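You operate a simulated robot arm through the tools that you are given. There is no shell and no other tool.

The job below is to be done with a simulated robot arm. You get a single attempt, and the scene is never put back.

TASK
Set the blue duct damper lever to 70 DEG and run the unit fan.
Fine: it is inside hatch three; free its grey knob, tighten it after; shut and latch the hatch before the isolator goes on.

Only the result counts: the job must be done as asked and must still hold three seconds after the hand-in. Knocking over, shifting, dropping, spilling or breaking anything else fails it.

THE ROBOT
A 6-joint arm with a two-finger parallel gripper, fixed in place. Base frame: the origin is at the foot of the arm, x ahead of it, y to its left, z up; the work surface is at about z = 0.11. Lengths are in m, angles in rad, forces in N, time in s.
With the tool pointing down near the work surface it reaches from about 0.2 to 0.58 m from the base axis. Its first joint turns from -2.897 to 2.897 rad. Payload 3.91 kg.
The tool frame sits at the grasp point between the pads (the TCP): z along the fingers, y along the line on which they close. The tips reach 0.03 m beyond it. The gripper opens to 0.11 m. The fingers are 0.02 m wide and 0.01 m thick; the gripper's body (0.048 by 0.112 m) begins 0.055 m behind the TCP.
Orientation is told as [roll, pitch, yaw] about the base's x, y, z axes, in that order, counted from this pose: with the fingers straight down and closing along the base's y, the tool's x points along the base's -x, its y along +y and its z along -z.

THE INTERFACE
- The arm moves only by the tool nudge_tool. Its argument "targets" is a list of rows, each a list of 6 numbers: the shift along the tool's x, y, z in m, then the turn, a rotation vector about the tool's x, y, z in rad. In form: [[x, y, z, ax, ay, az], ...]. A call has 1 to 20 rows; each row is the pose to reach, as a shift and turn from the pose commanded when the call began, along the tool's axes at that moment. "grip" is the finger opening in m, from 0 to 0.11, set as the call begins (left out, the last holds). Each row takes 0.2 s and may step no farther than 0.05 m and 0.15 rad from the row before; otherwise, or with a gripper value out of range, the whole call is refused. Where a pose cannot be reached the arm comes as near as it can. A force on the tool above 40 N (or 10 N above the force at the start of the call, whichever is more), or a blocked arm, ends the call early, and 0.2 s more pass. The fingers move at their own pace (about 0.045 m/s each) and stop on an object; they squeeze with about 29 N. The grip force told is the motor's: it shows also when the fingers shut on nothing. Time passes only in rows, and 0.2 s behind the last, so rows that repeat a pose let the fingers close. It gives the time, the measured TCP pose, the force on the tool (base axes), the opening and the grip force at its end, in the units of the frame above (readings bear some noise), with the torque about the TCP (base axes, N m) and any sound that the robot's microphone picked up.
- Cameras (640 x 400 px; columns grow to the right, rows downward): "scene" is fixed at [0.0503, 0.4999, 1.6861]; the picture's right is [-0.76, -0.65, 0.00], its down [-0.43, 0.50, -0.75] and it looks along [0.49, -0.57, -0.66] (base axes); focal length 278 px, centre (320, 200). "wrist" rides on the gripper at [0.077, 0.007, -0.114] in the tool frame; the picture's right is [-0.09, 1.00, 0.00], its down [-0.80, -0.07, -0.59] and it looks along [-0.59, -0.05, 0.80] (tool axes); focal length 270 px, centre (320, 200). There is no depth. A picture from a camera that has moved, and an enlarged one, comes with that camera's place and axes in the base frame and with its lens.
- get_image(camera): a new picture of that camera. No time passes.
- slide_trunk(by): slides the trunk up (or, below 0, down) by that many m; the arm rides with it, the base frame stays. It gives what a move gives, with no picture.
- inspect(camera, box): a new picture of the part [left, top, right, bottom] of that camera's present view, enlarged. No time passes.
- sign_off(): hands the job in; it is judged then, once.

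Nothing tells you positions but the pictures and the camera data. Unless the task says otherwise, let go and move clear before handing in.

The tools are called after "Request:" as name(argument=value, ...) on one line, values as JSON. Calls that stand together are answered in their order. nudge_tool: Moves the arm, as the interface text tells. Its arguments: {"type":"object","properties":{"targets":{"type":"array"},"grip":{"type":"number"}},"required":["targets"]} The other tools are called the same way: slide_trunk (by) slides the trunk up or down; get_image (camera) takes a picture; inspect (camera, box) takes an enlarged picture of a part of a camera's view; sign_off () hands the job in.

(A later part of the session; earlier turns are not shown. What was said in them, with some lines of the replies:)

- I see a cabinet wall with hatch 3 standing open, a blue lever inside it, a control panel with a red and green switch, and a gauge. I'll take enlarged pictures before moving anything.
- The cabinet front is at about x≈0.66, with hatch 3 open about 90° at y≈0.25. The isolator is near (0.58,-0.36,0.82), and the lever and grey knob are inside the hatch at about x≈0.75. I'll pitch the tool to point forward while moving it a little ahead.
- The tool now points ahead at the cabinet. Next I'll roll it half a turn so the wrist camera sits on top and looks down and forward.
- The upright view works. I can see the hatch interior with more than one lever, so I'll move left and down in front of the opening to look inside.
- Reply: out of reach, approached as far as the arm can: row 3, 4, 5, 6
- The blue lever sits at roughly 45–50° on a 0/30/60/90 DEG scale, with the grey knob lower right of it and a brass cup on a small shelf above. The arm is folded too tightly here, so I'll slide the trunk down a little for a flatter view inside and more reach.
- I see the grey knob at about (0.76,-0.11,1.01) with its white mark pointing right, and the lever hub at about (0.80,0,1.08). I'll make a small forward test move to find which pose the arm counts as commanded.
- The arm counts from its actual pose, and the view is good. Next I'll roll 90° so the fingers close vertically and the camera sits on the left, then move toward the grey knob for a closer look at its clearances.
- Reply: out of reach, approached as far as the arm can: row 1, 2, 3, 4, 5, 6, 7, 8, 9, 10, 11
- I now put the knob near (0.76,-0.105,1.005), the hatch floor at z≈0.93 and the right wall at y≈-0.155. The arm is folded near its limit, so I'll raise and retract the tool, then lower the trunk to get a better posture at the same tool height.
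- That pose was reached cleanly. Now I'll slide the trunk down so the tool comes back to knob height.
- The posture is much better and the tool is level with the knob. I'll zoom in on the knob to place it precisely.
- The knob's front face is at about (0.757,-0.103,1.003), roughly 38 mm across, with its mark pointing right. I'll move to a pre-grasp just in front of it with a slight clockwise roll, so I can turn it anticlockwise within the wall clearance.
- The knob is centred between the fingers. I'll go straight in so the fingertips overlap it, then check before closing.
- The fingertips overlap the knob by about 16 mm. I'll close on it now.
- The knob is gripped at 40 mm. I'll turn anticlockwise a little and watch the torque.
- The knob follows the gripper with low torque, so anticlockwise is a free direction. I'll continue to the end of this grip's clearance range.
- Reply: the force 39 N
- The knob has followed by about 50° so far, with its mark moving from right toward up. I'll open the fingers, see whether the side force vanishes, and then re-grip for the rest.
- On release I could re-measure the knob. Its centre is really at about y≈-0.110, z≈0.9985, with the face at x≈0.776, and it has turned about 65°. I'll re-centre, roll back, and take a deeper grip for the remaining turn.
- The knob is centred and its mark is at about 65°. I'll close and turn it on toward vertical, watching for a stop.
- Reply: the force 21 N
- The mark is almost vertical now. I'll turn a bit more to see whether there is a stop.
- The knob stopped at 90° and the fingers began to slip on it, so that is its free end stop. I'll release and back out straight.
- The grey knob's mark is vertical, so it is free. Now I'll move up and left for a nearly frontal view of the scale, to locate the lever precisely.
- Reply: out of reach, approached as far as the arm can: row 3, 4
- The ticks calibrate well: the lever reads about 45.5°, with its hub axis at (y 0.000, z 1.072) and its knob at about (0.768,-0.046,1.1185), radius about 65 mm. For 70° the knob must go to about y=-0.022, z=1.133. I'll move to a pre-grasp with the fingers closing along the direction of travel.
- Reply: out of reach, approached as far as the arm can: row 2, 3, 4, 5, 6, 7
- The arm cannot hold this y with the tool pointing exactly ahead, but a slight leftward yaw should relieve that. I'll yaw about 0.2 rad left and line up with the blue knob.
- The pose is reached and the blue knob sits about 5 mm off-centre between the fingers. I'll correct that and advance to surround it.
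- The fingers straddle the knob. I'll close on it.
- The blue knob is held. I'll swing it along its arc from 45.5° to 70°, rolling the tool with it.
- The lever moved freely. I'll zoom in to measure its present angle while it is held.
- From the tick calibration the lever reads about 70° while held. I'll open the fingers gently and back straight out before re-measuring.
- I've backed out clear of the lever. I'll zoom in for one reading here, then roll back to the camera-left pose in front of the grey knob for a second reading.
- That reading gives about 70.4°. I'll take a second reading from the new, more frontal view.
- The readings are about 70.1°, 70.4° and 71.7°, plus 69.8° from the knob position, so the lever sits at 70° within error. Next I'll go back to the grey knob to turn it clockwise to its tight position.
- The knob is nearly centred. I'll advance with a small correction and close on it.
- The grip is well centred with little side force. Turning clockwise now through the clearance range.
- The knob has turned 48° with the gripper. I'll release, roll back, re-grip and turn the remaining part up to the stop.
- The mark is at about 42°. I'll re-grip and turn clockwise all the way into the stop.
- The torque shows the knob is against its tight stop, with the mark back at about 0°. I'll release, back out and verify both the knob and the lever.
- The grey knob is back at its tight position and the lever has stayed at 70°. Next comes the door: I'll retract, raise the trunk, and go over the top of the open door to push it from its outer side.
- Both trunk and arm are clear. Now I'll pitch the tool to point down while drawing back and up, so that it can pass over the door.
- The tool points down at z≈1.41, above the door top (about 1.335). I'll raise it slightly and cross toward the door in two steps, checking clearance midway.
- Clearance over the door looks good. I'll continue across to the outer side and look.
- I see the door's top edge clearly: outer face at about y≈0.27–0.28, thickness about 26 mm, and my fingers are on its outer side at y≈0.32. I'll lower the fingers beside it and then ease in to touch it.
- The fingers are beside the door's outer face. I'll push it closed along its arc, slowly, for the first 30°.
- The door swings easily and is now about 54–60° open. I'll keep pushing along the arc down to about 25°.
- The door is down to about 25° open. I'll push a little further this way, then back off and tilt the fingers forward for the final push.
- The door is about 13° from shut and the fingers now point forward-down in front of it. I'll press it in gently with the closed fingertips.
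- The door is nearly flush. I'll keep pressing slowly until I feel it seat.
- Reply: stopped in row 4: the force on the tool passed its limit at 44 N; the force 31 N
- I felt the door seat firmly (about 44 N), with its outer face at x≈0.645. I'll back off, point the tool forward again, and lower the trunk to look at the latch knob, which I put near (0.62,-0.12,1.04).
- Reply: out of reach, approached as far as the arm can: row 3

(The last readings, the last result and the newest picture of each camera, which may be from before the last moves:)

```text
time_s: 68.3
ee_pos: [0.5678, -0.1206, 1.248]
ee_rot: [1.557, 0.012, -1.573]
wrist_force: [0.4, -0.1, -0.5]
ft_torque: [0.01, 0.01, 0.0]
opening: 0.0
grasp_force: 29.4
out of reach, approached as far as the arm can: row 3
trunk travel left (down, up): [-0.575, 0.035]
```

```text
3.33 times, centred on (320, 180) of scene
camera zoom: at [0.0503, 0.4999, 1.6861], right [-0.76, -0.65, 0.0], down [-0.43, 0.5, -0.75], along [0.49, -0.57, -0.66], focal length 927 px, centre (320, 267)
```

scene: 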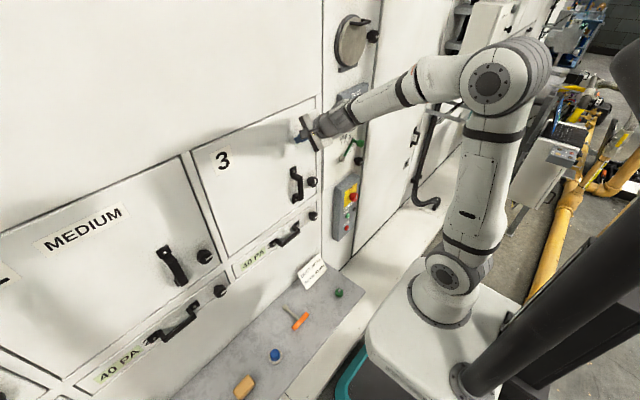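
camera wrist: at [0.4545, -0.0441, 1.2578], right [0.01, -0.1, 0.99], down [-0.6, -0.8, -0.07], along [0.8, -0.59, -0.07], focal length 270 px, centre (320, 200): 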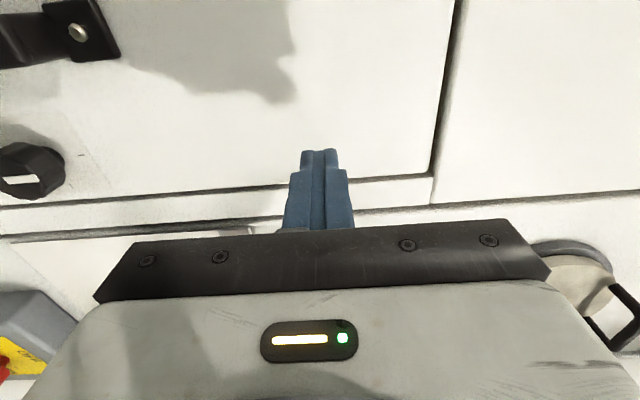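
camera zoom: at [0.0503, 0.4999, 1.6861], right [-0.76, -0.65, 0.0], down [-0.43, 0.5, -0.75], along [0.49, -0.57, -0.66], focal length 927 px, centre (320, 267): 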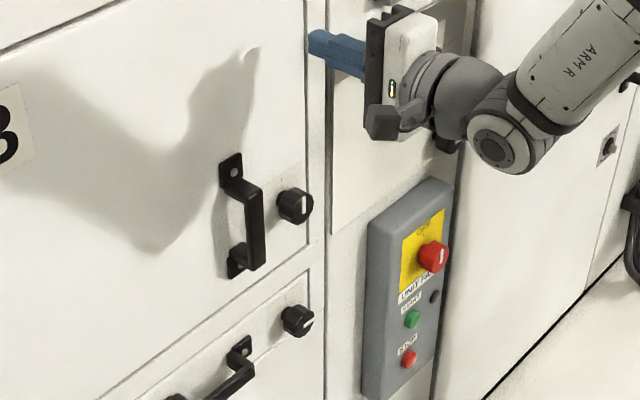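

The door stays shut and its latch mark is vertical, while the latched drawer below has its mark pointing right. So I need to turn this knob a quarter turn. I'll retract slightly and lower the trunk to face it.

Request:
nudge_tool(targets=[[0, 0.01, -0.02, 0, 0, 0]], grip=0.065)

Request:
slide_trunk(by=-0.22)

Request:
get_image(camera="wrist")

Request:
inspect(camera="wrist", box=[180, 20, 420, 170])

```text
time_s: 68.7
ee_pos: [0.5483, -0.1213, 1.2597]
ee_rot: [1.556, 0.011, -1.571]
wrist_force: [-0.1, 0.5, -0.1]
ft_torque: [-0.03, -0.01, -0.02]
opening: 0.0324
grasp_force: 0.1
trunk travel left (down, up): [-0.575, 0.035]
```

```text
time_s: 71.0
ee_pos: [0.5496, -0.1211, 1.0392]
ee_rot: [1.555, 0.014, -1.569]
wrist_force: [0.3, 0.1, -0.4]
ft_torque: [0.0, -0.01, -0.01]
opening: 0.065
grasp_force: 0.2
trunk travel left (down, up): [-0.355, 0.255]
```

```text
taken
camera wrist: at [0.4351, -0.0446, 1.0486], right [0.02, -0.1, 0.99], down [-0.6, -0.8, -0.07], along [0.8, -0.59, -0.07], focal length 270 px, centre (320, 200)
```

wrist: 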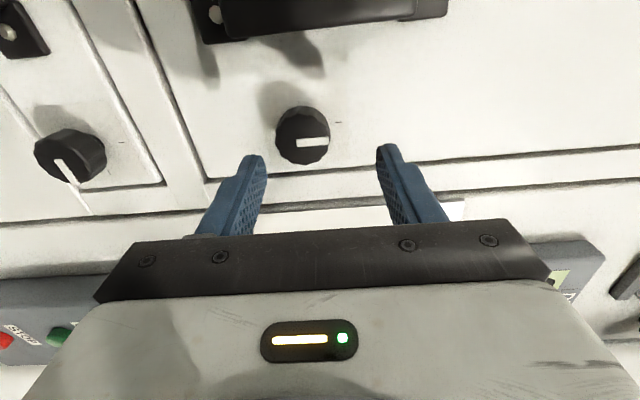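

```text
2.67 times, centred on (300, 95) of wrist
camera zoom: at [0.4351, -0.0446, 1.0486], right [0.02, -0.1, 0.99], down [-0.6, -0.8, -0.07], along [0.8, -0.59, -0.07], focal length 721 px, centre (373, 480)
```

zoom: 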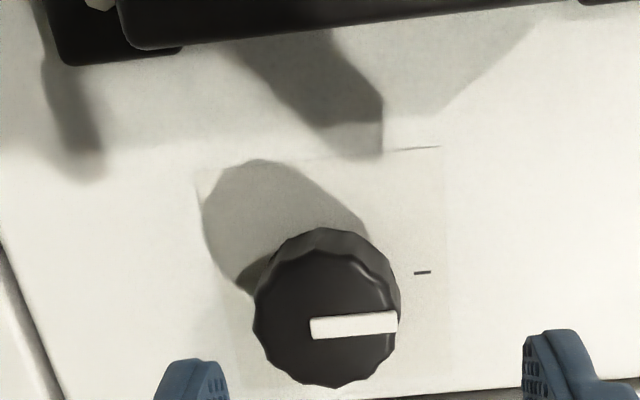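

The latch knob's mark points straight up, and I take the knob to be at about (0.61,-0.121,1.027), again about 38 mm across. Latched should be a quarter turn clockwise, pointing right like the drawer's. I'll pre-roll anticlockwise so that one grip covers the turn.

Request:
nudge_tool(targets=[[0, -0.003, 0, 0, 0, -0.14], [0, -0.006, 0, 0, 0, -0.28], [0, -0.009, 0, 0, 0, -0.42], [0, -0.0125, 0, 0, 0, -0.56], [0, -0.0125, 0, 0, 0, -0.7], [0, -0.0125, 0, 0, 0, -0.82]])

Request:
inspect(camera="wrist", box=[220, 80, 420, 205])

Request:
get_image(camera="wrist")

```text
time_s: 72.4
ee_pos: [0.5495, -0.1209, 1.0277]
ee_rot: [1.549, -0.807, -1.556]
wrist_force: [0.2, -0.3, -0.5]
ft_torque: [0.0, 0.03, 0.0]
opening: 0.0652
grasp_force: 0.1
trunk travel left (down, up): [-0.355, 0.255]
```

```text
3.20 times, centred on (320, 142) of wrist
camera zoom: at [0.4347, -0.0634, 0.9775], right [0.01, 0.66, 0.75], down [-0.59, -0.6, 0.54], along [0.81, -0.45, 0.38], focal length 865 px, centre (320, 384)
```

zoom: 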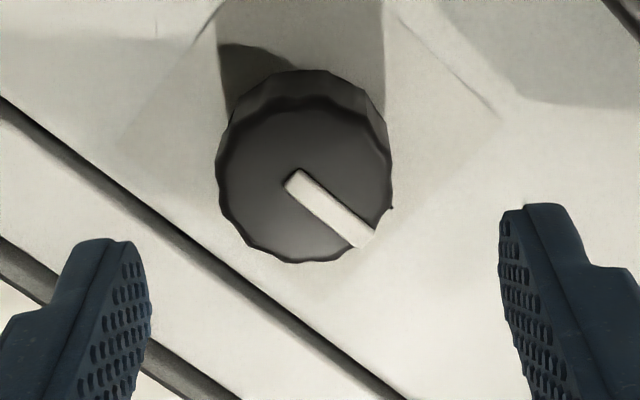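

```text
taken
camera wrist: at [0.4347, -0.0634, 0.9775], right [0.01, 0.66, 0.75], down [-0.59, -0.6, 0.54], along [0.81, -0.45, 0.38], focal length 270 px, centre (320, 200)
```

wrist: 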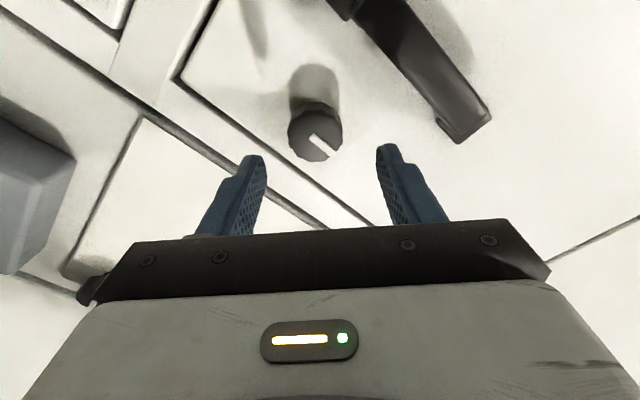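

The knob is about 5 mm off-centre. I'll correct that and advance so the fingertips overlap it without touching the door.

Request:
nudge_tool(targets=[[-0.0015, -0.0048, 0.01, 0, 0, 0], [-0.0015, -0.0048, 0.03, 0, 0, 0], [-0.0015, -0.0048, 0.045, 0, 0, 0], [-0.0015, -0.0048, 0.055, 0, 0, 0]])

Request:
get_image(camera="wrist")

Request:
inspect(camera="wrist", box=[220, 80, 420, 205])

```text
time_s: 73.4
ee_pos: [0.6064, -0.1277, 1.024]
ee_rot: [1.547, -0.806, -1.554]
wrist_force: [0.1, 0.4, -0.2]
ft_torque: [-0.01, -0.02, 0.0]
opening: 0.0647
grasp_force: 0.1
trunk travel left (down, up): [-0.355, 0.255]
```

```text
taken
camera wrist: at [0.4908, -0.0691, 0.9746], right [0.01, 0.66, 0.75], down [-0.59, -0.6, 0.54], along [0.81, -0.45, 0.38], focal length 270 px, centre (320, 200)
```

wrist: 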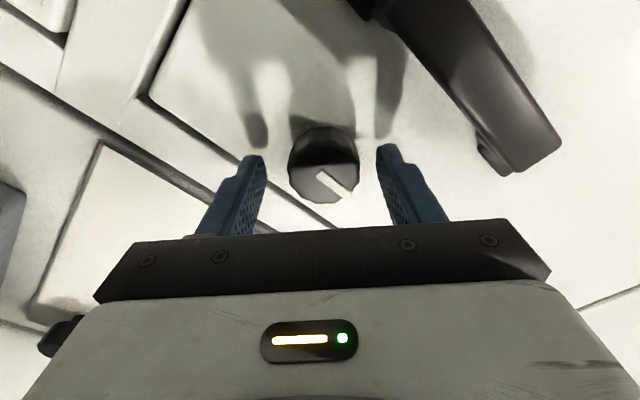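

```text
3.20 times, centred on (320, 142) of wrist
camera zoom: at [0.4908, -0.0691, 0.9746], right [0.01, 0.66, 0.75], down [-0.59, -0.6, 0.54], along [0.81, -0.45, 0.38], focal length 865 px, centre (320, 384)
```

zoom: 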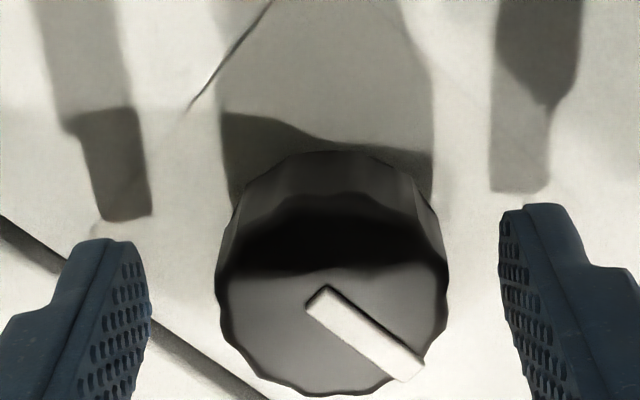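

The knob is centred between the pads. I'll close on it and turn clockwise a quarter turn.

Request:
nudge_tool(targets=[[0, 0.001, 0, 0, 0, 0], [0, 0.001, 0, 0, 0, 0], [0, 0.001, 0, 0, 0, 0], [0, 0.001, 0, 0, 0, 0]], grip=0.02)

Request:
nudge_tool(targets=[[0, 0, 0, 0, 0, 0.12], [0, 0, 0, 0, 0, 0.24], [0, 0, 0, 0, 0, 0.36], [0, 0, 0, 0, 0, 0.48], [0, 0, 0, 0, 0, 0.6], [0, 0, 0, 0, 0, 0.72]])

Request:
get_image(camera="wrist")

```text
time_s: 74.4
ee_pos: [0.605, -0.1262, 1.0257]
ee_rot: [1.55, -0.81, -1.555]
wrist_force: [-0.3, 4.1, 3.8]
ft_torque: [0.01, -0.64, 0.2]
opening: 0.0391
grasp_force: 44.7
trunk travel left (down, up): [-0.355, 0.255]
```

```text
time_s: 75.8
ee_pos: [0.6044, -0.1254, 1.0257]
ee_rot: [1.556, -0.085, -1.571]
wrist_force: [-2.4, -4.8, 5.5]
ft_torque: [-0.01, -0.64, 0.85]
opening: 0.0395
grasp_force: 44.7
trunk travel left (down, up): [-0.355, 0.255]
```

```text
taken
camera wrist: at [0.4896, -0.0484, 1.0268], right [0.01, 0.0, 1.0], down [-0.59, -0.8, 0.01], along [0.8, -0.59, -0.01], focal length 270 px, centre (320, 200)
```

wrist: 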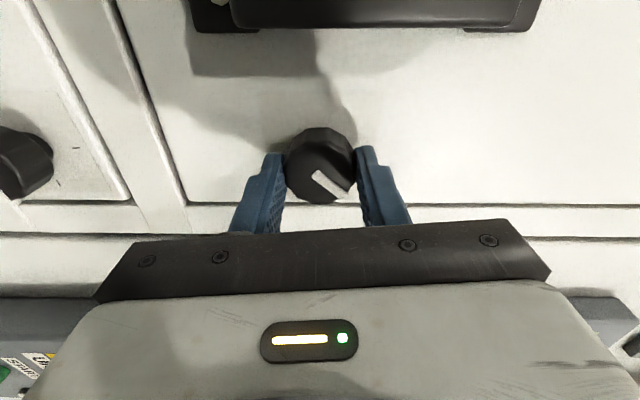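

The knob turns with the fingers, now halfway round. I'll continue the rest of the quarter turn to its stop.

Request:
nudge_tool(targets=[[0, 0, 0, 0, 0, 0.12], [0, 0, 0, 0, 0, 0.24], [0, 0, 0, 0, 0, 0.36], [0, 0, 0, 0, 0, 0.48], [0, 0, 0, 0, 0, 0.6], [0, 0, 0, 0, 0, 0.72], [0, 0, 0, 0, 0, 0.84], [0, 0, 0, 0, 0, 0.92]])

Request:
get_image(camera="wrist")

Request:
inspect(camera="wrist", box=[220, 80, 420, 205])

```text
time_s: 77.6
ee_pos: [0.6045, -0.125, 1.0254]
ee_rot: [1.546, 0.837, -1.589]
wrist_force: [-0.6, -2.0, 3.2]
ft_torque: [-0.52, -0.54, -0.36]
opening: 0.0397
grasp_force: 37.0
trunk travel left (down, up): [-0.355, 0.255]
```

```text
taken
camera wrist: at [0.4913, -0.0789, 1.0881], right [0.01, -0.8, 0.6], down [-0.6, -0.48, -0.63], along [0.8, -0.36, -0.49], focal length 270 px, centre (320, 200)
```

wrist: 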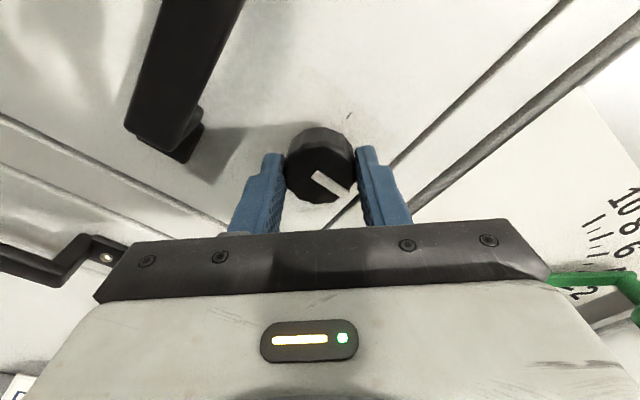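

```text
3.20 times, centred on (320, 142) of wrist
camera zoom: at [0.4913, -0.0789, 1.0881], right [0.01, -0.8, 0.6], down [-0.6, -0.48, -0.63], along [0.8, -0.36, -0.49], focal length 865 px, centre (320, 384)
```

zoom: 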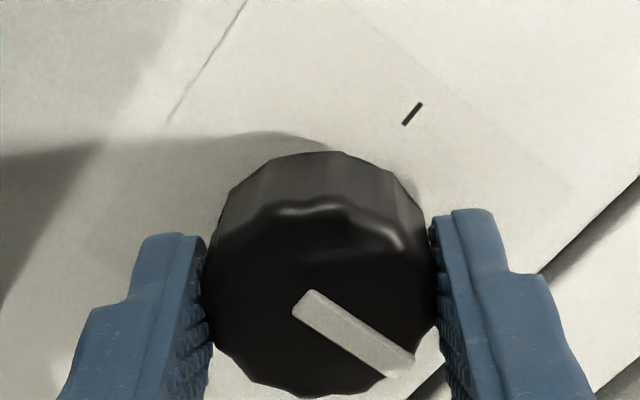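

The mark now points right and the torque shows the stop, so the hatch should be latched. I'll release, back away, and check.

Request:
nudge_tool(targets=[[0, 0, 0, 0, 0, 0], [0, 0, 0, 0, 0, 0], [0, 0, 0, 0, 0, 0]], grip=0.065)

Request:
nudge_tool(targets=[[0, 0, -0.03, 0, 0, 0], [0, 0, -0.06, 0, 0, -0.1], [0, 0, -0.07, 0, 0, -0.22], [0, 0, -0.07, 0, 0, -0.36], [0, 0, -0.07, 0, 0, -0.5], [0, 0, -0.07, 0, 0, -0.64], [0, 0, -0.07, 0, 0, -0.78], [0, 0, -0.07, 0, 0, -0.84]])

Request:
get_image(camera="wrist")

Request:
inspect(camera="scene", box=[260, 120, 380, 240])

```text
time_s: 78.4
ee_pos: [0.6033, -0.1246, 1.0266]
ee_rot: [1.547, 0.832, -1.588]
wrist_force: [0.0, 0.1, -0.2]
ft_torque: [-0.01, 0.0, -0.02]
opening: 0.0647
grasp_force: 0.0
trunk travel left (down, up): [-0.355, 0.255]
```

```text
time_s: 80.2
ee_pos: [0.5339, -0.125, 1.0258]
ee_rot: [1.554, -0.009, -1.571]
wrist_force: [-0.3, 0.0, 0.8]
ft_torque: [0.01, 0.03, 0.02]
opening: 0.0649
grasp_force: 0.1
trunk travel left (down, up): [-0.355, 0.255]
```

```text
taken
camera wrist: at [0.4196, -0.0488, 1.0334], right [0.02, -0.08, 1.0], down [-0.6, -0.8, -0.05], along [0.8, -0.59, -0.06], focal length 270 px, centre (320, 200)
```

wrist: 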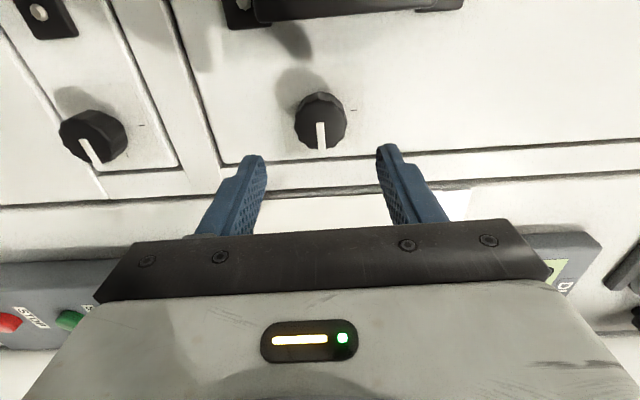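

```text
3.33 times, centred on (320, 180) of scene
camera zoom: at [0.0503, 0.4999, 1.6861], right [-0.76, -0.65, 0.0], down [-0.43, 0.5, -0.75], along [0.49, -0.57, -0.66], focal length 927 px, centre (320, 267)
```

zoom: 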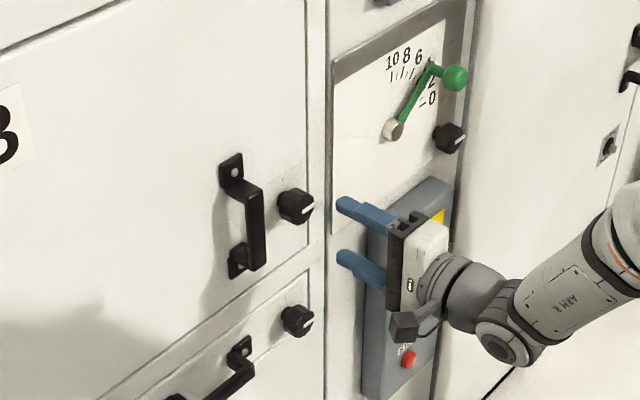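

The latch mark points right like the other latched doors and the hatch is flush. Now for the isolator panel: I'll move right and back, then lower the trunk to face it.

Request:
nudge_tool(targets=[[-0.03, 0, -0.015, 0, 0, 0], [-0.07, 0, -0.03, 0, 0, 0], [-0.11, 0, -0.04, 0, 0, 0], [-0.15, 0, -0.04, 0, 0, 0], [-0.19, 0, -0.04, 0, 0, 0]], grip=0.07)

Request:
slide_trunk(by=-0.15)

Request:
get_image(camera="wrist")

Request:
get_image(camera="scene")

```text
time_s: 81.4
ee_pos: [0.4954, -0.3179, 1.0262]
ee_rot: [1.555, -0.007, -1.571]
wrist_force: [-0.4, -0.4, -0.2]
ft_torque: [0.01, 0.0, 0.01]
opening: 0.0698
grasp_force: 0.1
trunk travel left (down, up): [-0.355, 0.255]
```

```text
time_s: 83.1
ee_pos: [0.4958, -0.3163, 0.8759]
ee_rot: [1.555, -0.006, -1.57]
wrist_force: [-0.1, 0.2, 0.5]
ft_torque: [0.01, 0.02, -0.01]
opening: 0.0698
grasp_force: 0.1
trunk travel left (down, up): [-0.205, 0.405]
```

```text
taken
camera wrist: at [0.3814, -0.2402, 0.8829], right [0.02, -0.08, 1.0], down [-0.6, -0.8, -0.06], along [0.8, -0.59, -0.06], focal length 270 px, centre (320, 200)
```

wrist: 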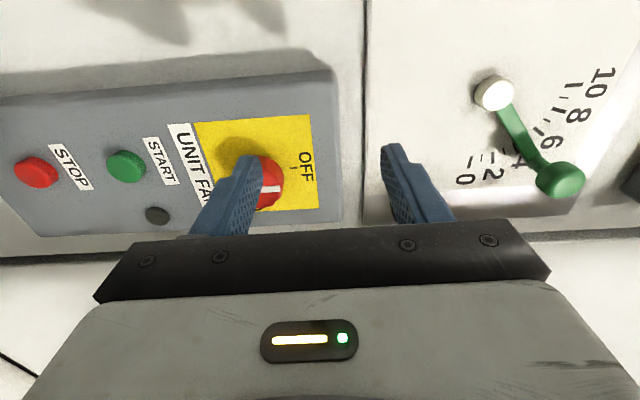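

```text
taken
```

scene: 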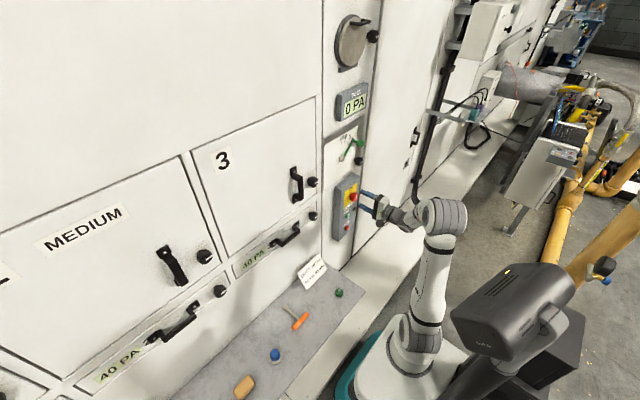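

I can read the panel: OFF at the top of the red isolator, START green and STOP red. I'll move to centre on the isolator and find where ON is.

Request:
nudge_tool(targets=[[-0.025, -0.027, -0.01, 0, 0, 0], [-0.05, -0.054, -0.015, 0, 0, 0]])

Request:
get_image(camera="wrist")

Request:
inspect(camera="wrist", box=[220, 60, 420, 185])

```text
time_s: 83.7
ee_pos: [0.4802, -0.3691, 0.823]
ee_rot: [1.554, -0.007, -1.573]
wrist_force: [0.2, 0.0, 0.5]
ft_torque: [0.01, 0.0, -0.04]
opening: 0.0699
grasp_force: 0.0
trunk travel left (down, up): [-0.205, 0.405]
```

```text
taken
camera wrist: at [0.3657, -0.2918, 0.8301], right [0.01, -0.08, 1.0], down [-0.6, -0.8, -0.06], along [0.8, -0.59, -0.06], focal length 270 px, centre (320, 200)
```

wrist: 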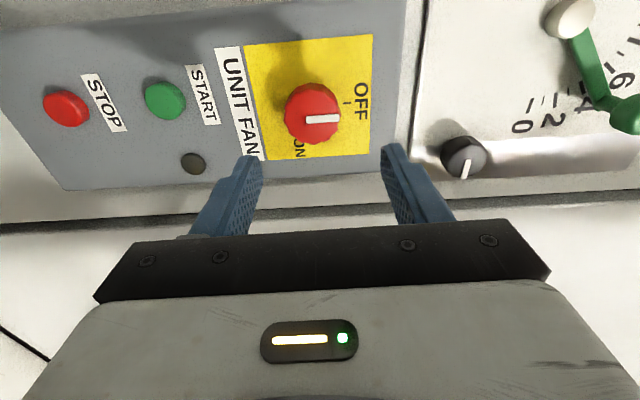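

```text
3.20 times, centred on (320, 122) of wrist
camera zoom: at [0.3657, -0.2918, 0.8301], right [0.01, -0.08, 1.0], down [-0.6, -0.8, -0.06], along [0.8, -0.59, -0.06], focal length 865 px, centre (320, 448)
```

zoom: 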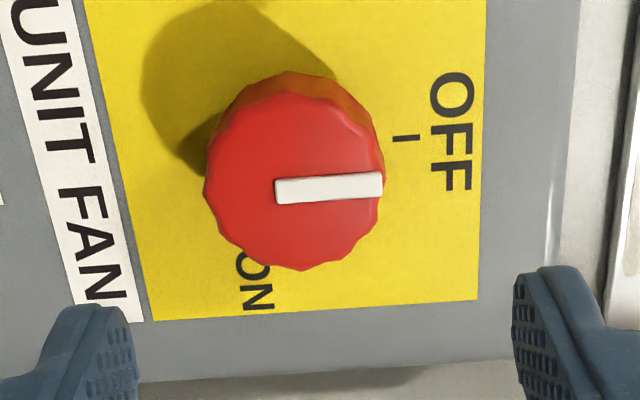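

OFF is at 12 o'clock and ON at 3 o'clock, so the isolator needs a quarter turn clockwise. Its face is at about (0.585,-0.367,0.814) and about 46 mm across. I'll pre-roll and approach.

Request:
nudge_tool(targets=[[0.0005, -0.002, 0.006, 0, 0, -0.14], [0.001, -0.004, 0.012, 0, 0, -0.28], [0.0015, -0.006, 0.018, 0, 0, -0.42], [0.002, -0.009, 0.024, 0, 0, -0.56], [0.002, -0.009, 0.03, 0, 0, -0.7], [0.002, -0.009, 0.036, 0, 0, -0.82]], grip=0.075)

Request:
get_image(camera="wrist")

Request:
inspect(camera="wrist", box=[220, 70, 420, 195])

```text
time_s: 85.1
ee_pos: [0.5163, -0.3659, 0.8122]
ee_rot: [1.549, -0.829, -1.553]
wrist_force: [1.4, -0.1, -0.1]
ft_torque: [0.01, -0.02, 0.0]
opening: 0.0751
grasp_force: 0.1
trunk travel left (down, up): [-0.205, 0.405]
```

```text
taken
camera wrist: at [0.4014, -0.3093, 0.7611], right [0.01, 0.67, 0.74], down [-0.59, -0.59, 0.55], along [0.81, -0.44, 0.39], focal length 270 px, centre (320, 200)
```

wrist: 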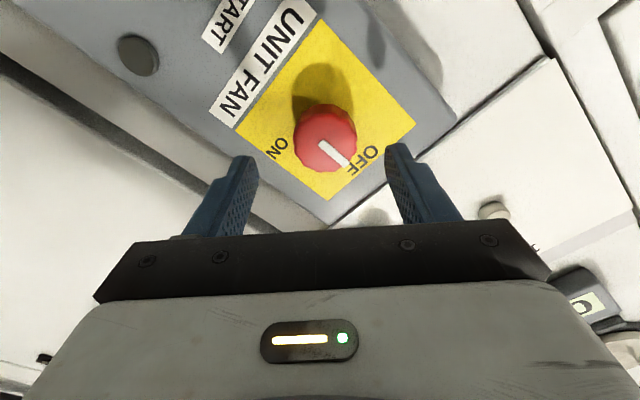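

```text
3.20 times, centred on (320, 132) of wrist
camera zoom: at [0.4014, -0.3093, 0.7611], right [0.01, 0.67, 0.74], down [-0.59, -0.59, 0.55], along [0.81, -0.44, 0.39], focal length 865 px, centre (320, 416)
```

zoom: 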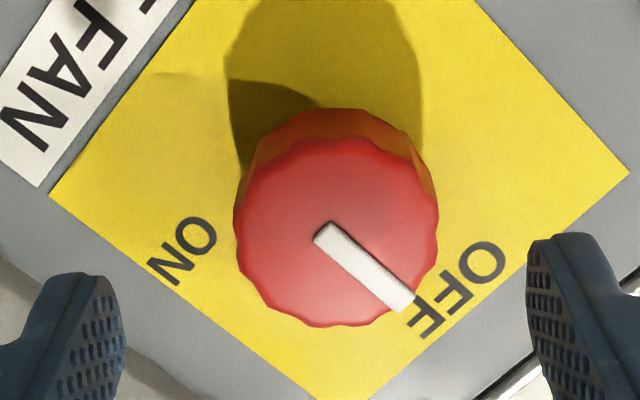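

The isolator knob is almost centred, with its face at about x≈0.577. I'll advance, with a small correction, so the pads overlap it.

Request:
nudge_tool(targets=[[-0.0005, 0.002, 0.015, 0, 0, 0], [-0.0005, 0.002, 0.03, 0, 0, 0], [-0.0005, 0.002, 0.04, 0, 0, 0], [-0.0005, 0.002, 0.047, 0, 0, 0]])

Request:
get_image(camera="wrist")

Request:
inspect(camera="wrist", box=[220, 80, 420, 205])

```text
time_s: 86.1
ee_pos: [0.5618, -0.3648, 0.8137]
ee_rot: [1.548, -0.825, -1.554]
wrist_force: [-0.4, -0.4, -0.8]
ft_torque: [-0.03, 0.05, 0.0]
opening: 0.0749
grasp_force: 0.0
trunk travel left (down, up): [-0.205, 0.405]
```

```text
taken
camera wrist: at [0.4469, -0.3077, 0.7624], right [0.01, 0.67, 0.74], down [-0.59, -0.59, 0.55], along [0.81, -0.44, 0.39], focal length 270 px, centre (320, 200)
```

wrist: 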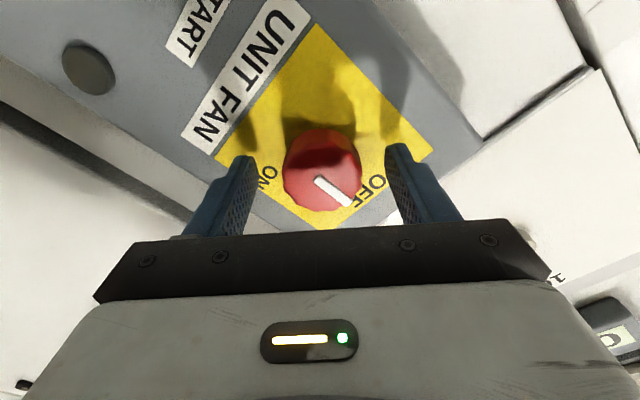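

```text
3.20 times, centred on (320, 142) of wrist
camera zoom: at [0.4469, -0.3077, 0.7624], right [0.01, 0.67, 0.74], down [-0.59, -0.59, 0.55], along [0.81, -0.44, 0.39], focal length 865 px, centre (320, 384)
```

zoom: 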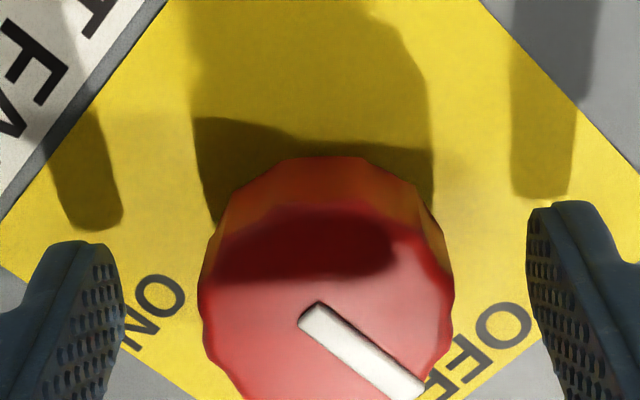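

The knob is centred, the hatch is shut and latched, and the damper is set and tightened, so the isolator may go on. I'll grip it and turn it clockwise to ON.

Request:
nudge_tool(targets=[[0, 0, 0, 0, 0, 0], [0, 0, 0, 0, 0, 0], [0, 0, 0, 0, 0, 0], [0, 0, 0, 0, 0, 0]], grip=0.025)

Request:
nudge_tool(targets=[[0, 0, 0, 0, 0, 0.12], [0, 0, 0, 0, 0, 0.24], [0, 0, 0, 0, 0, 0.36], [0, 0, 0, 0, 0, 0.48], [0, 0, 0, 0, 0, 0.6], [0, 0, 0, 0, 0, 0.72], [0, 0, 0, 0, 0, 0.84]])

Request:
get_image(camera="wrist")

```text
time_s: 87.1
ee_pos: [0.562, -0.3639, 0.8136]
ee_rot: [1.549, -0.828, -1.552]
wrist_force: [2.0, 4.4, 2.3]
ft_torque: [0.01, -0.54, 0.78]
opening: 0.0429
grasp_force: 44.3
trunk travel left (down, up): [-0.205, 0.405]
```

```text
time_s: 88.7
ee_pos: [0.5618, -0.3633, 0.8151]
ee_rot: [1.559, 0.011, -1.571]
wrist_force: [4.9, 7.1, 13.5]
ft_torque: [-0.04, -1.13, 0.79]
opening: 0.0431
grasp_force: 45.3
trunk travel left (down, up): [-0.205, 0.405]
```

```text
taken
camera wrist: at [0.4479, -0.2868, 0.824], right [0.01, -0.1, 0.99], down [-0.59, -0.8, -0.07], along [0.8, -0.59, -0.07], focal length 270 px, centre (320, 200)
```

wrist: 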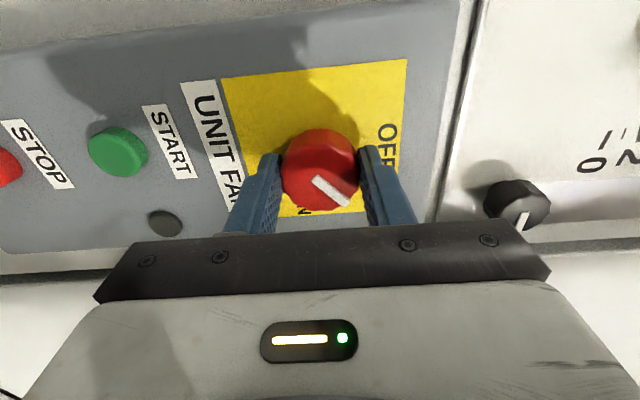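

The isolator is turning with the fingers, about halfway round. I'll continue to the ON stop.

Request:
nudge_tool(targets=[[0, 0, 0, 0, 0, 0.12], [0, 0, 0, 0, 0, 0.24], [0, 0, 0, 0, 0, 0.36], [0, 0, 0, 0, 0, 0.48], [0, 0, 0, 0, 0, 0.6], [0, 0, 0, 0, 0, 0.72], [0, 0, 0, 0, 0, 0.82]])

Request:
inspect(camera="wrist", box=[220, 80, 420, 205])

```text
time_s: 90.3
ee_pos: [0.5614, -0.365, 0.8164]
ee_rot: [1.555, 0.831, -1.582]
wrist_force: [10.0, -10.3, 28.1]
ft_torque: [-0.8, -1.39, -0.79]
opening: 0.0435
grasp_force: 45.0
trunk travel left (down, up): [-0.205, 0.405]
```

```text
3.20 times, centred on (320, 142) of wrist
camera zoom: at [0.4481, -0.3182, 0.8776], right [0.01, -0.8, 0.61], down [-0.6, -0.49, -0.63], along [0.8, -0.36, -0.48], focal length 865 px, centre (320, 384)
```

zoom: 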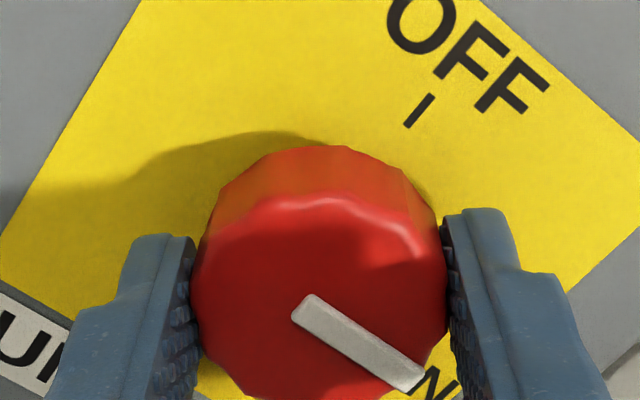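

The mark points at ON and the torque shows the stop. I'll relieve the side load, release and back away.

Request:
nudge_tool(targets=[[0.0005, 0.001, 0, 0, 0, 0], [0.0005, 0.001, 0, 0, 0, 0]])

Request:
nudge_tool(targets=[[0, 0, 0, 0, 0, 0], [0, 0, 0, 0, 0, 0], [0, 0, 0, 0, 0, 0]], grip=0.075)

Request:
nudge_tool(targets=[[0, 0, -0.03, 0, 0, 0], [0, 0, -0.06, 0, 0, -0.1], [0, 0, -0.08, 0, 0, -0.24], [0, 0, -0.08, 0, 0, -0.38], [0, 0, -0.08, 0, 0, -0.52], [0, 0, -0.08, 0, 0, -0.66], [0, 0, -0.08, 0, 0, -0.8], [0, 0, -0.08, 0, 0, -0.83]])

Request:
get_image(camera="wrist")

Request:
get_image(camera="scene")

```text
time_s: 90.9
ee_pos: [0.5622, -0.3647, 0.8156]
ee_rot: [1.549, 0.833, -1.587]
wrist_force: [8.2, -9.8, 20.1]
ft_torque: [-0.63, -1.85, -0.17]
opening: 0.0436
grasp_force: 45.0
trunk travel left (down, up): [-0.205, 0.405]
```

```text
time_s: 91.7
ee_pos: [0.5619, -0.3644, 0.8136]
ee_rot: [1.545, 0.833, -1.587]
wrist_force: [0.1, 1.0, 0.2]
ft_torque: [-0.02, 0.01, 0.02]
opening: 0.0752
grasp_force: 0.0
trunk travel left (down, up): [-0.205, 0.405]
```

```text
time_s: 93.5
ee_pos: [0.483, -0.365, 0.8159]
ee_rot: [1.555, 0.002, -1.571]
wrist_force: [0.1, 0.5, 0.2]
ft_torque: [-0.02, 0.01, 0.0]
opening: 0.0751
grasp_force: 0.0
trunk travel left (down, up): [-0.205, 0.405]
```

```text
taken
camera wrist: at [0.3686, -0.2884, 0.8237], right [0.02, -0.09, 1.0], down [-0.6, -0.8, -0.06], along [0.8, -0.59, -0.07], focal length 270 px, centre (320, 200)
```

wrist: 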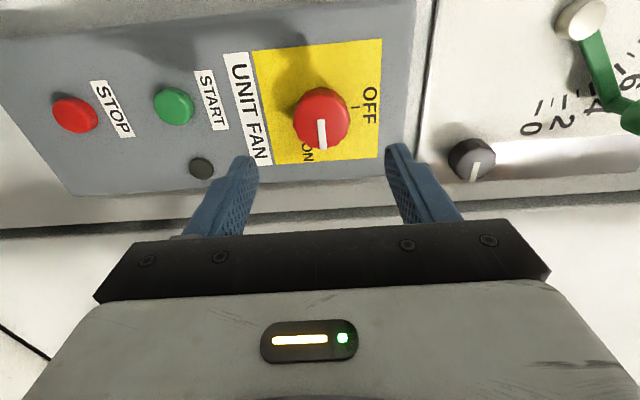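

```text
taken
```

scene: 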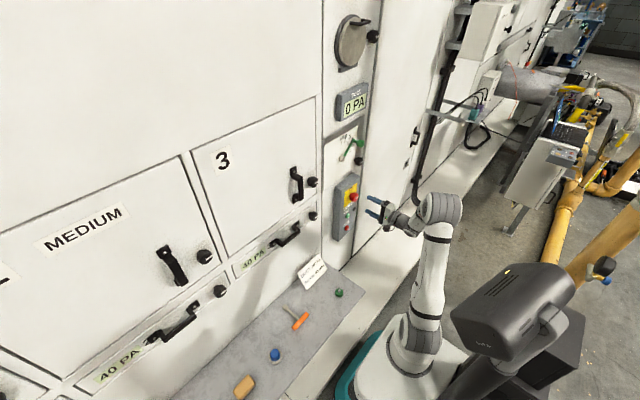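

The isolator is at ON. The green START button is below it at about (0.595,-0.347,0.69). I'll close the fingers and lower the trunk to face it.

Request:
nudge_tool(targets=[[0.017, 0, 0, 0, 0, 0], [0.017, 0, 0, 0, 0, 0], [0.017, 0, 0, 0, 0, 0], [0.017, 0, 0, 0, 0, 0], [0.017, 0, 0, 0, 0, 0]], grip=0.0)

Request:
slide_trunk(by=-0.125)

Request:
get_image(camera="wrist")

Request:
inspect(camera="wrist", box=[220, 50, 420, 175])

```text
time_s: 94.7
ee_pos: [0.484, -0.3468, 0.8157]
ee_rot: [1.555, 0.002, -1.572]
wrist_force: [0.6, -0.1, -0.4]
ft_torque: [0.01, -0.02, 0.0]
opening: 0.0
grasp_force: 28.5
trunk travel left (down, up): [-0.205, 0.405]
```

```text
time_s: 96.3
ee_pos: [0.4835, -0.3475, 0.6916]
ee_rot: [1.555, 0.003, -1.571]
wrist_force: [-0.4, 1.4, -0.6]
ft_torque: [0.03, 0.03, -0.03]
opening: 0.0
grasp_force: 29.0
trunk travel left (down, up): [-0.08, 0.53]
```

```text
taken
camera wrist: at [0.3692, -0.271, 0.6991], right [0.02, -0.09, 1.0], down [-0.6, -0.8, -0.06], along [0.8, -0.59, -0.07], focal length 270 px, centre (320, 200)
```

wrist: 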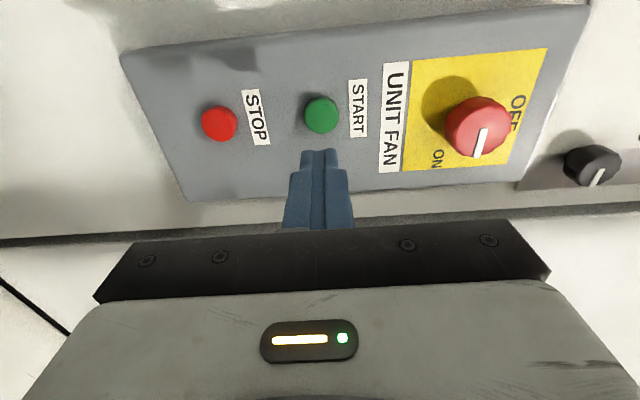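

```text
3.20 times, centred on (320, 112) of wrist
camera zoom: at [0.3692, -0.271, 0.6991], right [0.02, -0.09, 1.0], down [-0.6, -0.8, -0.06], along [0.8, -0.59, -0.07], focal length 865 px, centre (320, 480)
```

zoom: 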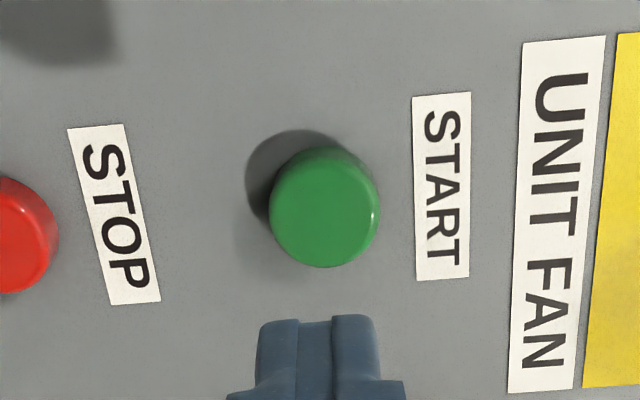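

The START button is straight ahead of the closed fingertips, with its face at about x≈0.58–0.594. I'll advance and press gently, watching force and sound.

Request:
nudge_tool(targets=[[0.001, 0, 0.025, 0, 0, 0], [0.001, 0, 0.05, 0, 0, 0], [0.001, 0, 0.06, 0, 0, 0], [0.001, 0, 0.066, 0, 0, 0]])

Request:
get_image(camera="wrist")

```text
time_s: 97.3
ee_pos: [0.549, -0.3461, 0.6888]
ee_rot: [1.555, 0.003, -1.571]
wrist_force: [0.0, -0.7, -0.7]
ft_torque: [0.0, 0.01, 0.01]
opening: 0.0
grasp_force: 29.1
trunk travel left (down, up): [-0.08, 0.53]
```

```text
taken
camera wrist: at [0.435, -0.2695, 0.6973], right [0.02, -0.09, 1.0], down [-0.6, -0.8, -0.06], along [0.8, -0.59, -0.07], focal length 270 px, centre (320, 200)
```

wrist: 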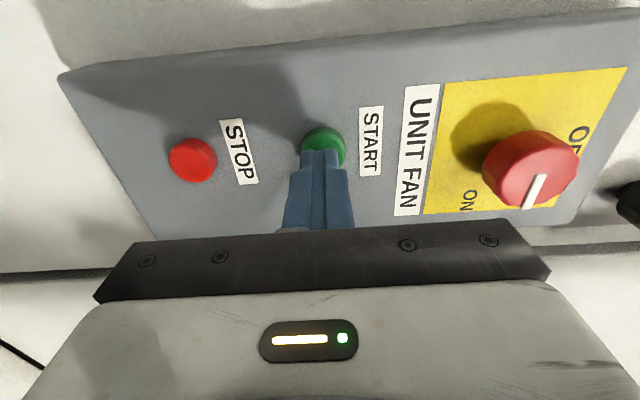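

The fingertips are right at the button. I'll press on in small steps until it clicks or resists.

Request:
nudge_tool(targets=[[0, 0.0015, 0.005, 0, 0, 0], [0, 0.0015, 0.009, 0, 0, 0], [0, 0.0015, 0.013, 0, 0, 0], [0, 0.0015, 0.017, 0, 0, 0], [0, 0.0015, 0.021, 0, 0, 0]])

Request:
get_image(camera="wrist")

Request:
inspect(camera="scene", box=[310, 70, 410, 250])

```text
time_s: 98.5
ee_pos: [0.5681, -0.3475, 0.6923]
ee_rot: [1.554, 0.003, -1.574]
wrist_force: [-15.1, 1.1, 2.0]
ft_torque: [-0.11, 0.0, -0.01]
opening: 0.0
grasp_force: 29.0
trunk travel left (down, up): [-0.08, 0.53]
heard: click
```

```text
taken
camera wrist: at [0.4546, -0.2704, 0.7004], right [0.01, -0.09, 1.0], down [-0.6, -0.8, -0.06], along [0.8, -0.59, -0.07], focal length 270 px, centre (320, 200)
```

wrist: 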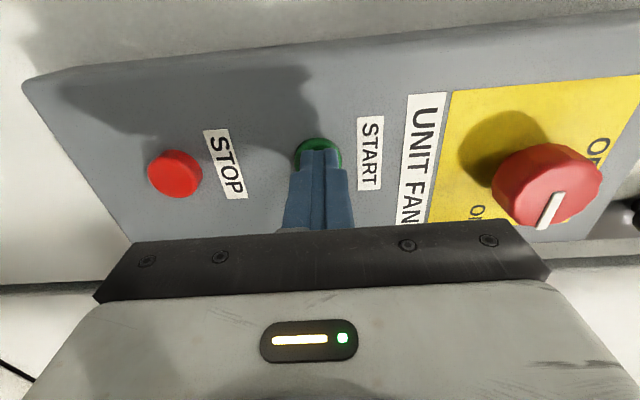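

```text
2.22 times, centred on (360, 160) of scene
camera zoom: at [0.0503, 0.4999, 1.6861], right [-0.76, -0.65, 0.0], down [-0.43, 0.5, -0.75], along [0.49, -0.57, -0.66], focal length 618 px, centre (231, 289)
```

zoom: 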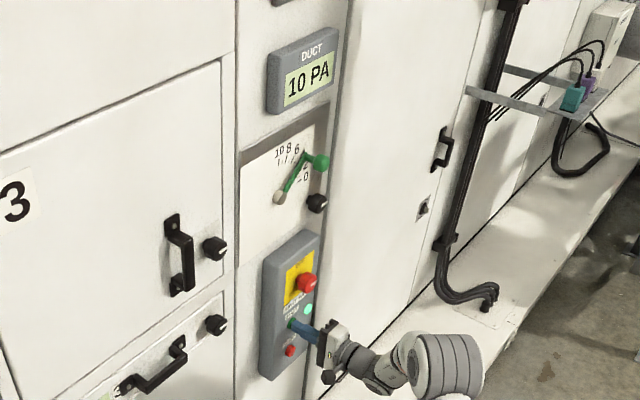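

I heard the click, the lamp lit and the duct gauge has started rising, so the fan is running. I'll back straight off the button and check.

Request:
nudge_tool(targets=[[0, 0, -0.02, 0, 0, 0], [0, 0, -0.05, 0, 0, 0], [0, 0, -0.08, 0, 0, 0], [0, 0, -0.1, 0, 0, 0]])

Request:
get_image(camera="wrist")

Request:
inspect(camera="scene", box=[260, 70, 400, 250])

Request:
get_image(camera="scene")

```text
time_s: 99.5
ee_pos: [0.4701, -0.3473, 0.6914]
ee_rot: [1.557, 0.003, -1.571]
wrist_force: [-0.3, 0.5, 0.1]
ft_torque: [-0.01, 0.0, -0.03]
opening: 0.0001
grasp_force: 28.5
trunk travel left (down, up): [-0.08, 0.53]
```

```text
taken
camera wrist: at [0.3565, -0.2702, 0.7003], right [0.02, -0.09, 1.0], down [-0.6, -0.8, -0.06], along [0.8, -0.59, -0.07], focal length 270 px, centre (320, 200)
```

wrist: 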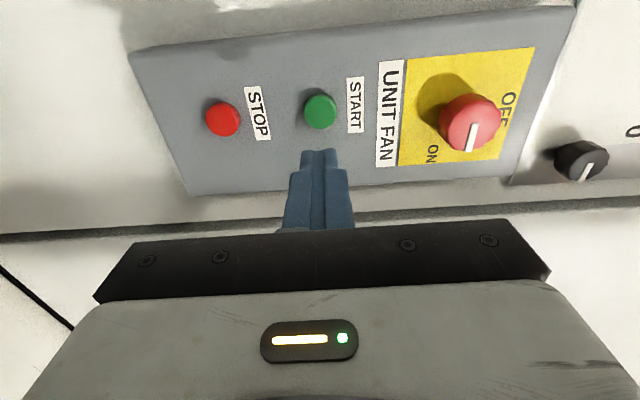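

```text
2.22 times, centred on (330, 160) of scene
camera zoom: at [0.0503, 0.4999, 1.6861], right [-0.76, -0.65, 0.0], down [-0.43, 0.5, -0.75], along [0.49, -0.57, -0.66], focal length 618 px, centre (298, 289)
```

zoom: 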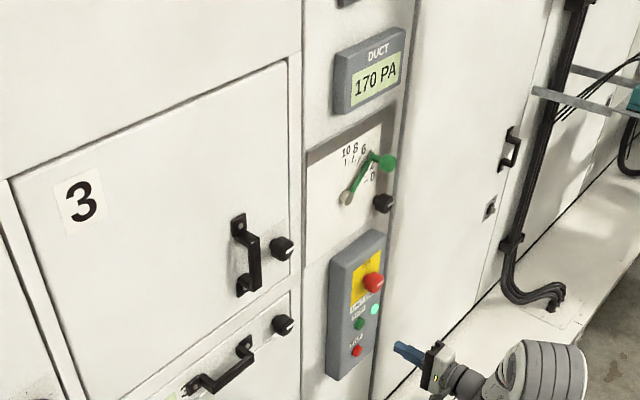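

```text
taken
```

scene: 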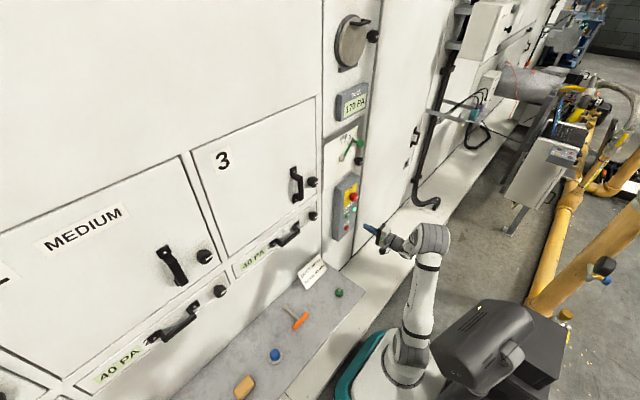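

The lamp is on and the duct gauge has climbed to 170 PA. I'll wait a few seconds clear of the panel to see that it keeps running and settles.

Request:
nudge_tool(targets=[[0, 0, -0.01, 0, 0, 0], [0, 0, -0.01, 0, 0, 0], [0, 0, -0.01, 0, 0, 0], [0, 0, -0.01, 0, 0, 0], [0, 0, -0.01, 0, 0, 0], [0, 0, -0.01, 0, 0, 0], [0, 0, -0.01, 0, 0, 0], [0, 0, -0.01, 0, 0, 0], [0, 0, -0.01, 0, 0, 0], [0, 0, -0.01, 0, 0, 0], [0, 0, -0.01, 0, 0, 0], [0, 0, -0.01, 0, 0, 0], [0, 0, -0.01, 0, 0, 0], [0, 0, -0.01, 0, 0, 0], [0, 0, -0.01, 0, 0, 0], [0, 0, -0.01, 0, 0, 0], [0, 0, -0.01, 0, 0, 0], [0, 0, -0.01, 0, 0, 0], [0, 0, -0.01, 0, 0, 0], [0, 0, -0.01, 0, 0, 0]])

Request:
inspect(camera="scene", box=[260, 70, 400, 250])

Request:
inspect(camera="scene", box=[180, 90, 340, 190])

```text
time_s: 103.7
ee_pos: [0.4607, -0.346, 0.6917]
ee_rot: [1.556, 0.004, -1.571]
wrist_force: [0.3, 0.0, -0.3]
ft_torque: [0.02, 0.0, -0.01]
opening: 0.0
grasp_force: 29.1
trunk travel left (down, up): [-0.08, 0.53]
```

```text
2.22 times, centred on (330, 160) of scene
camera zoom: at [0.0503, 0.4999, 1.6861], right [-0.76, -0.65, 0.0], down [-0.43, 0.5, -0.75], along [0.49, -0.57, -0.66], focal length 618 px, centre (298, 289)
```

zoom: 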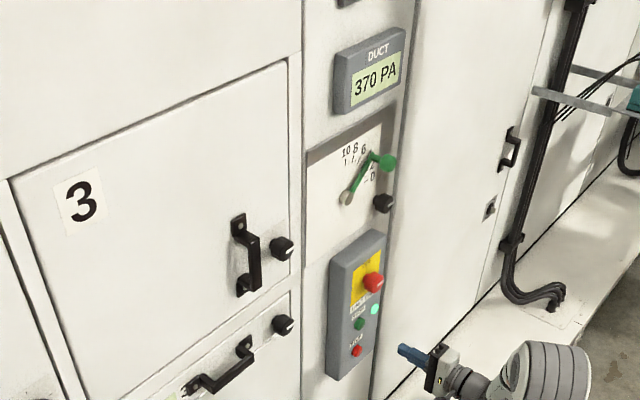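

```text
4.00 times, centred on (260, 140) of scene
camera zoom: at [0.0503, 0.4999, 1.6861], right [-0.76, -0.65, 0.0], down [-0.43, 0.5, -0.75], along [0.49, -0.57, -0.66], focal length 1112 px, centre (560, 440)
```

zoom: 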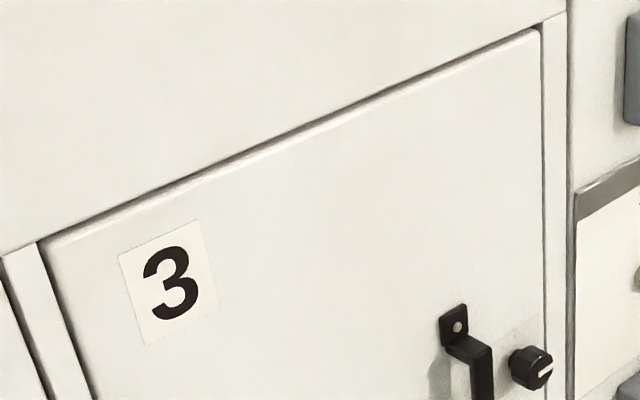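

The fan lamp stays lit and the gauge has risen to 370 PA. Hatch 3 is flush and latched, the isolator is at ON, and the tray items and other levers look undisturbed. The notice card on the tray (DUCT 240 PA, PROBE 40 MM) was not part of your request, so I left those settings alone. The arm is clear, so I'm handing the job in.

Request:
sign_off()

```text
The job is handed in.
```

The job is handed in: the blue duct damper lever is set to 70 DEG and the unit fan is running. I don't have the judging result.

- **Lever:** I freed the grey knob, moved the lever from about 45° to 70°, then tightened the knob back to its stop. Readings against the scale ticks came out between about 69° and 72°, so there may be a degree or so of error. The last check, after tightening and before the hatch was shut, still showed the lever at 70°.
- **Hatch three:** It is shut flush and latched, with the latch mark pointing right like the other closed doors. This was done before the isolator went on.
- **Fan:** The isolator is at ON. When I pressed START I heard a click and the lamp lit. The duct gauge read 370 PA at my last look; I don't know if it had finished rising.

The card on the tray says "DUCT 240 PA, PROBE 40 MM". You didn't ask for either, so I left the green lever and the probe alone. The gauge is above the 240 PA on the card, in case that figure matters to you.
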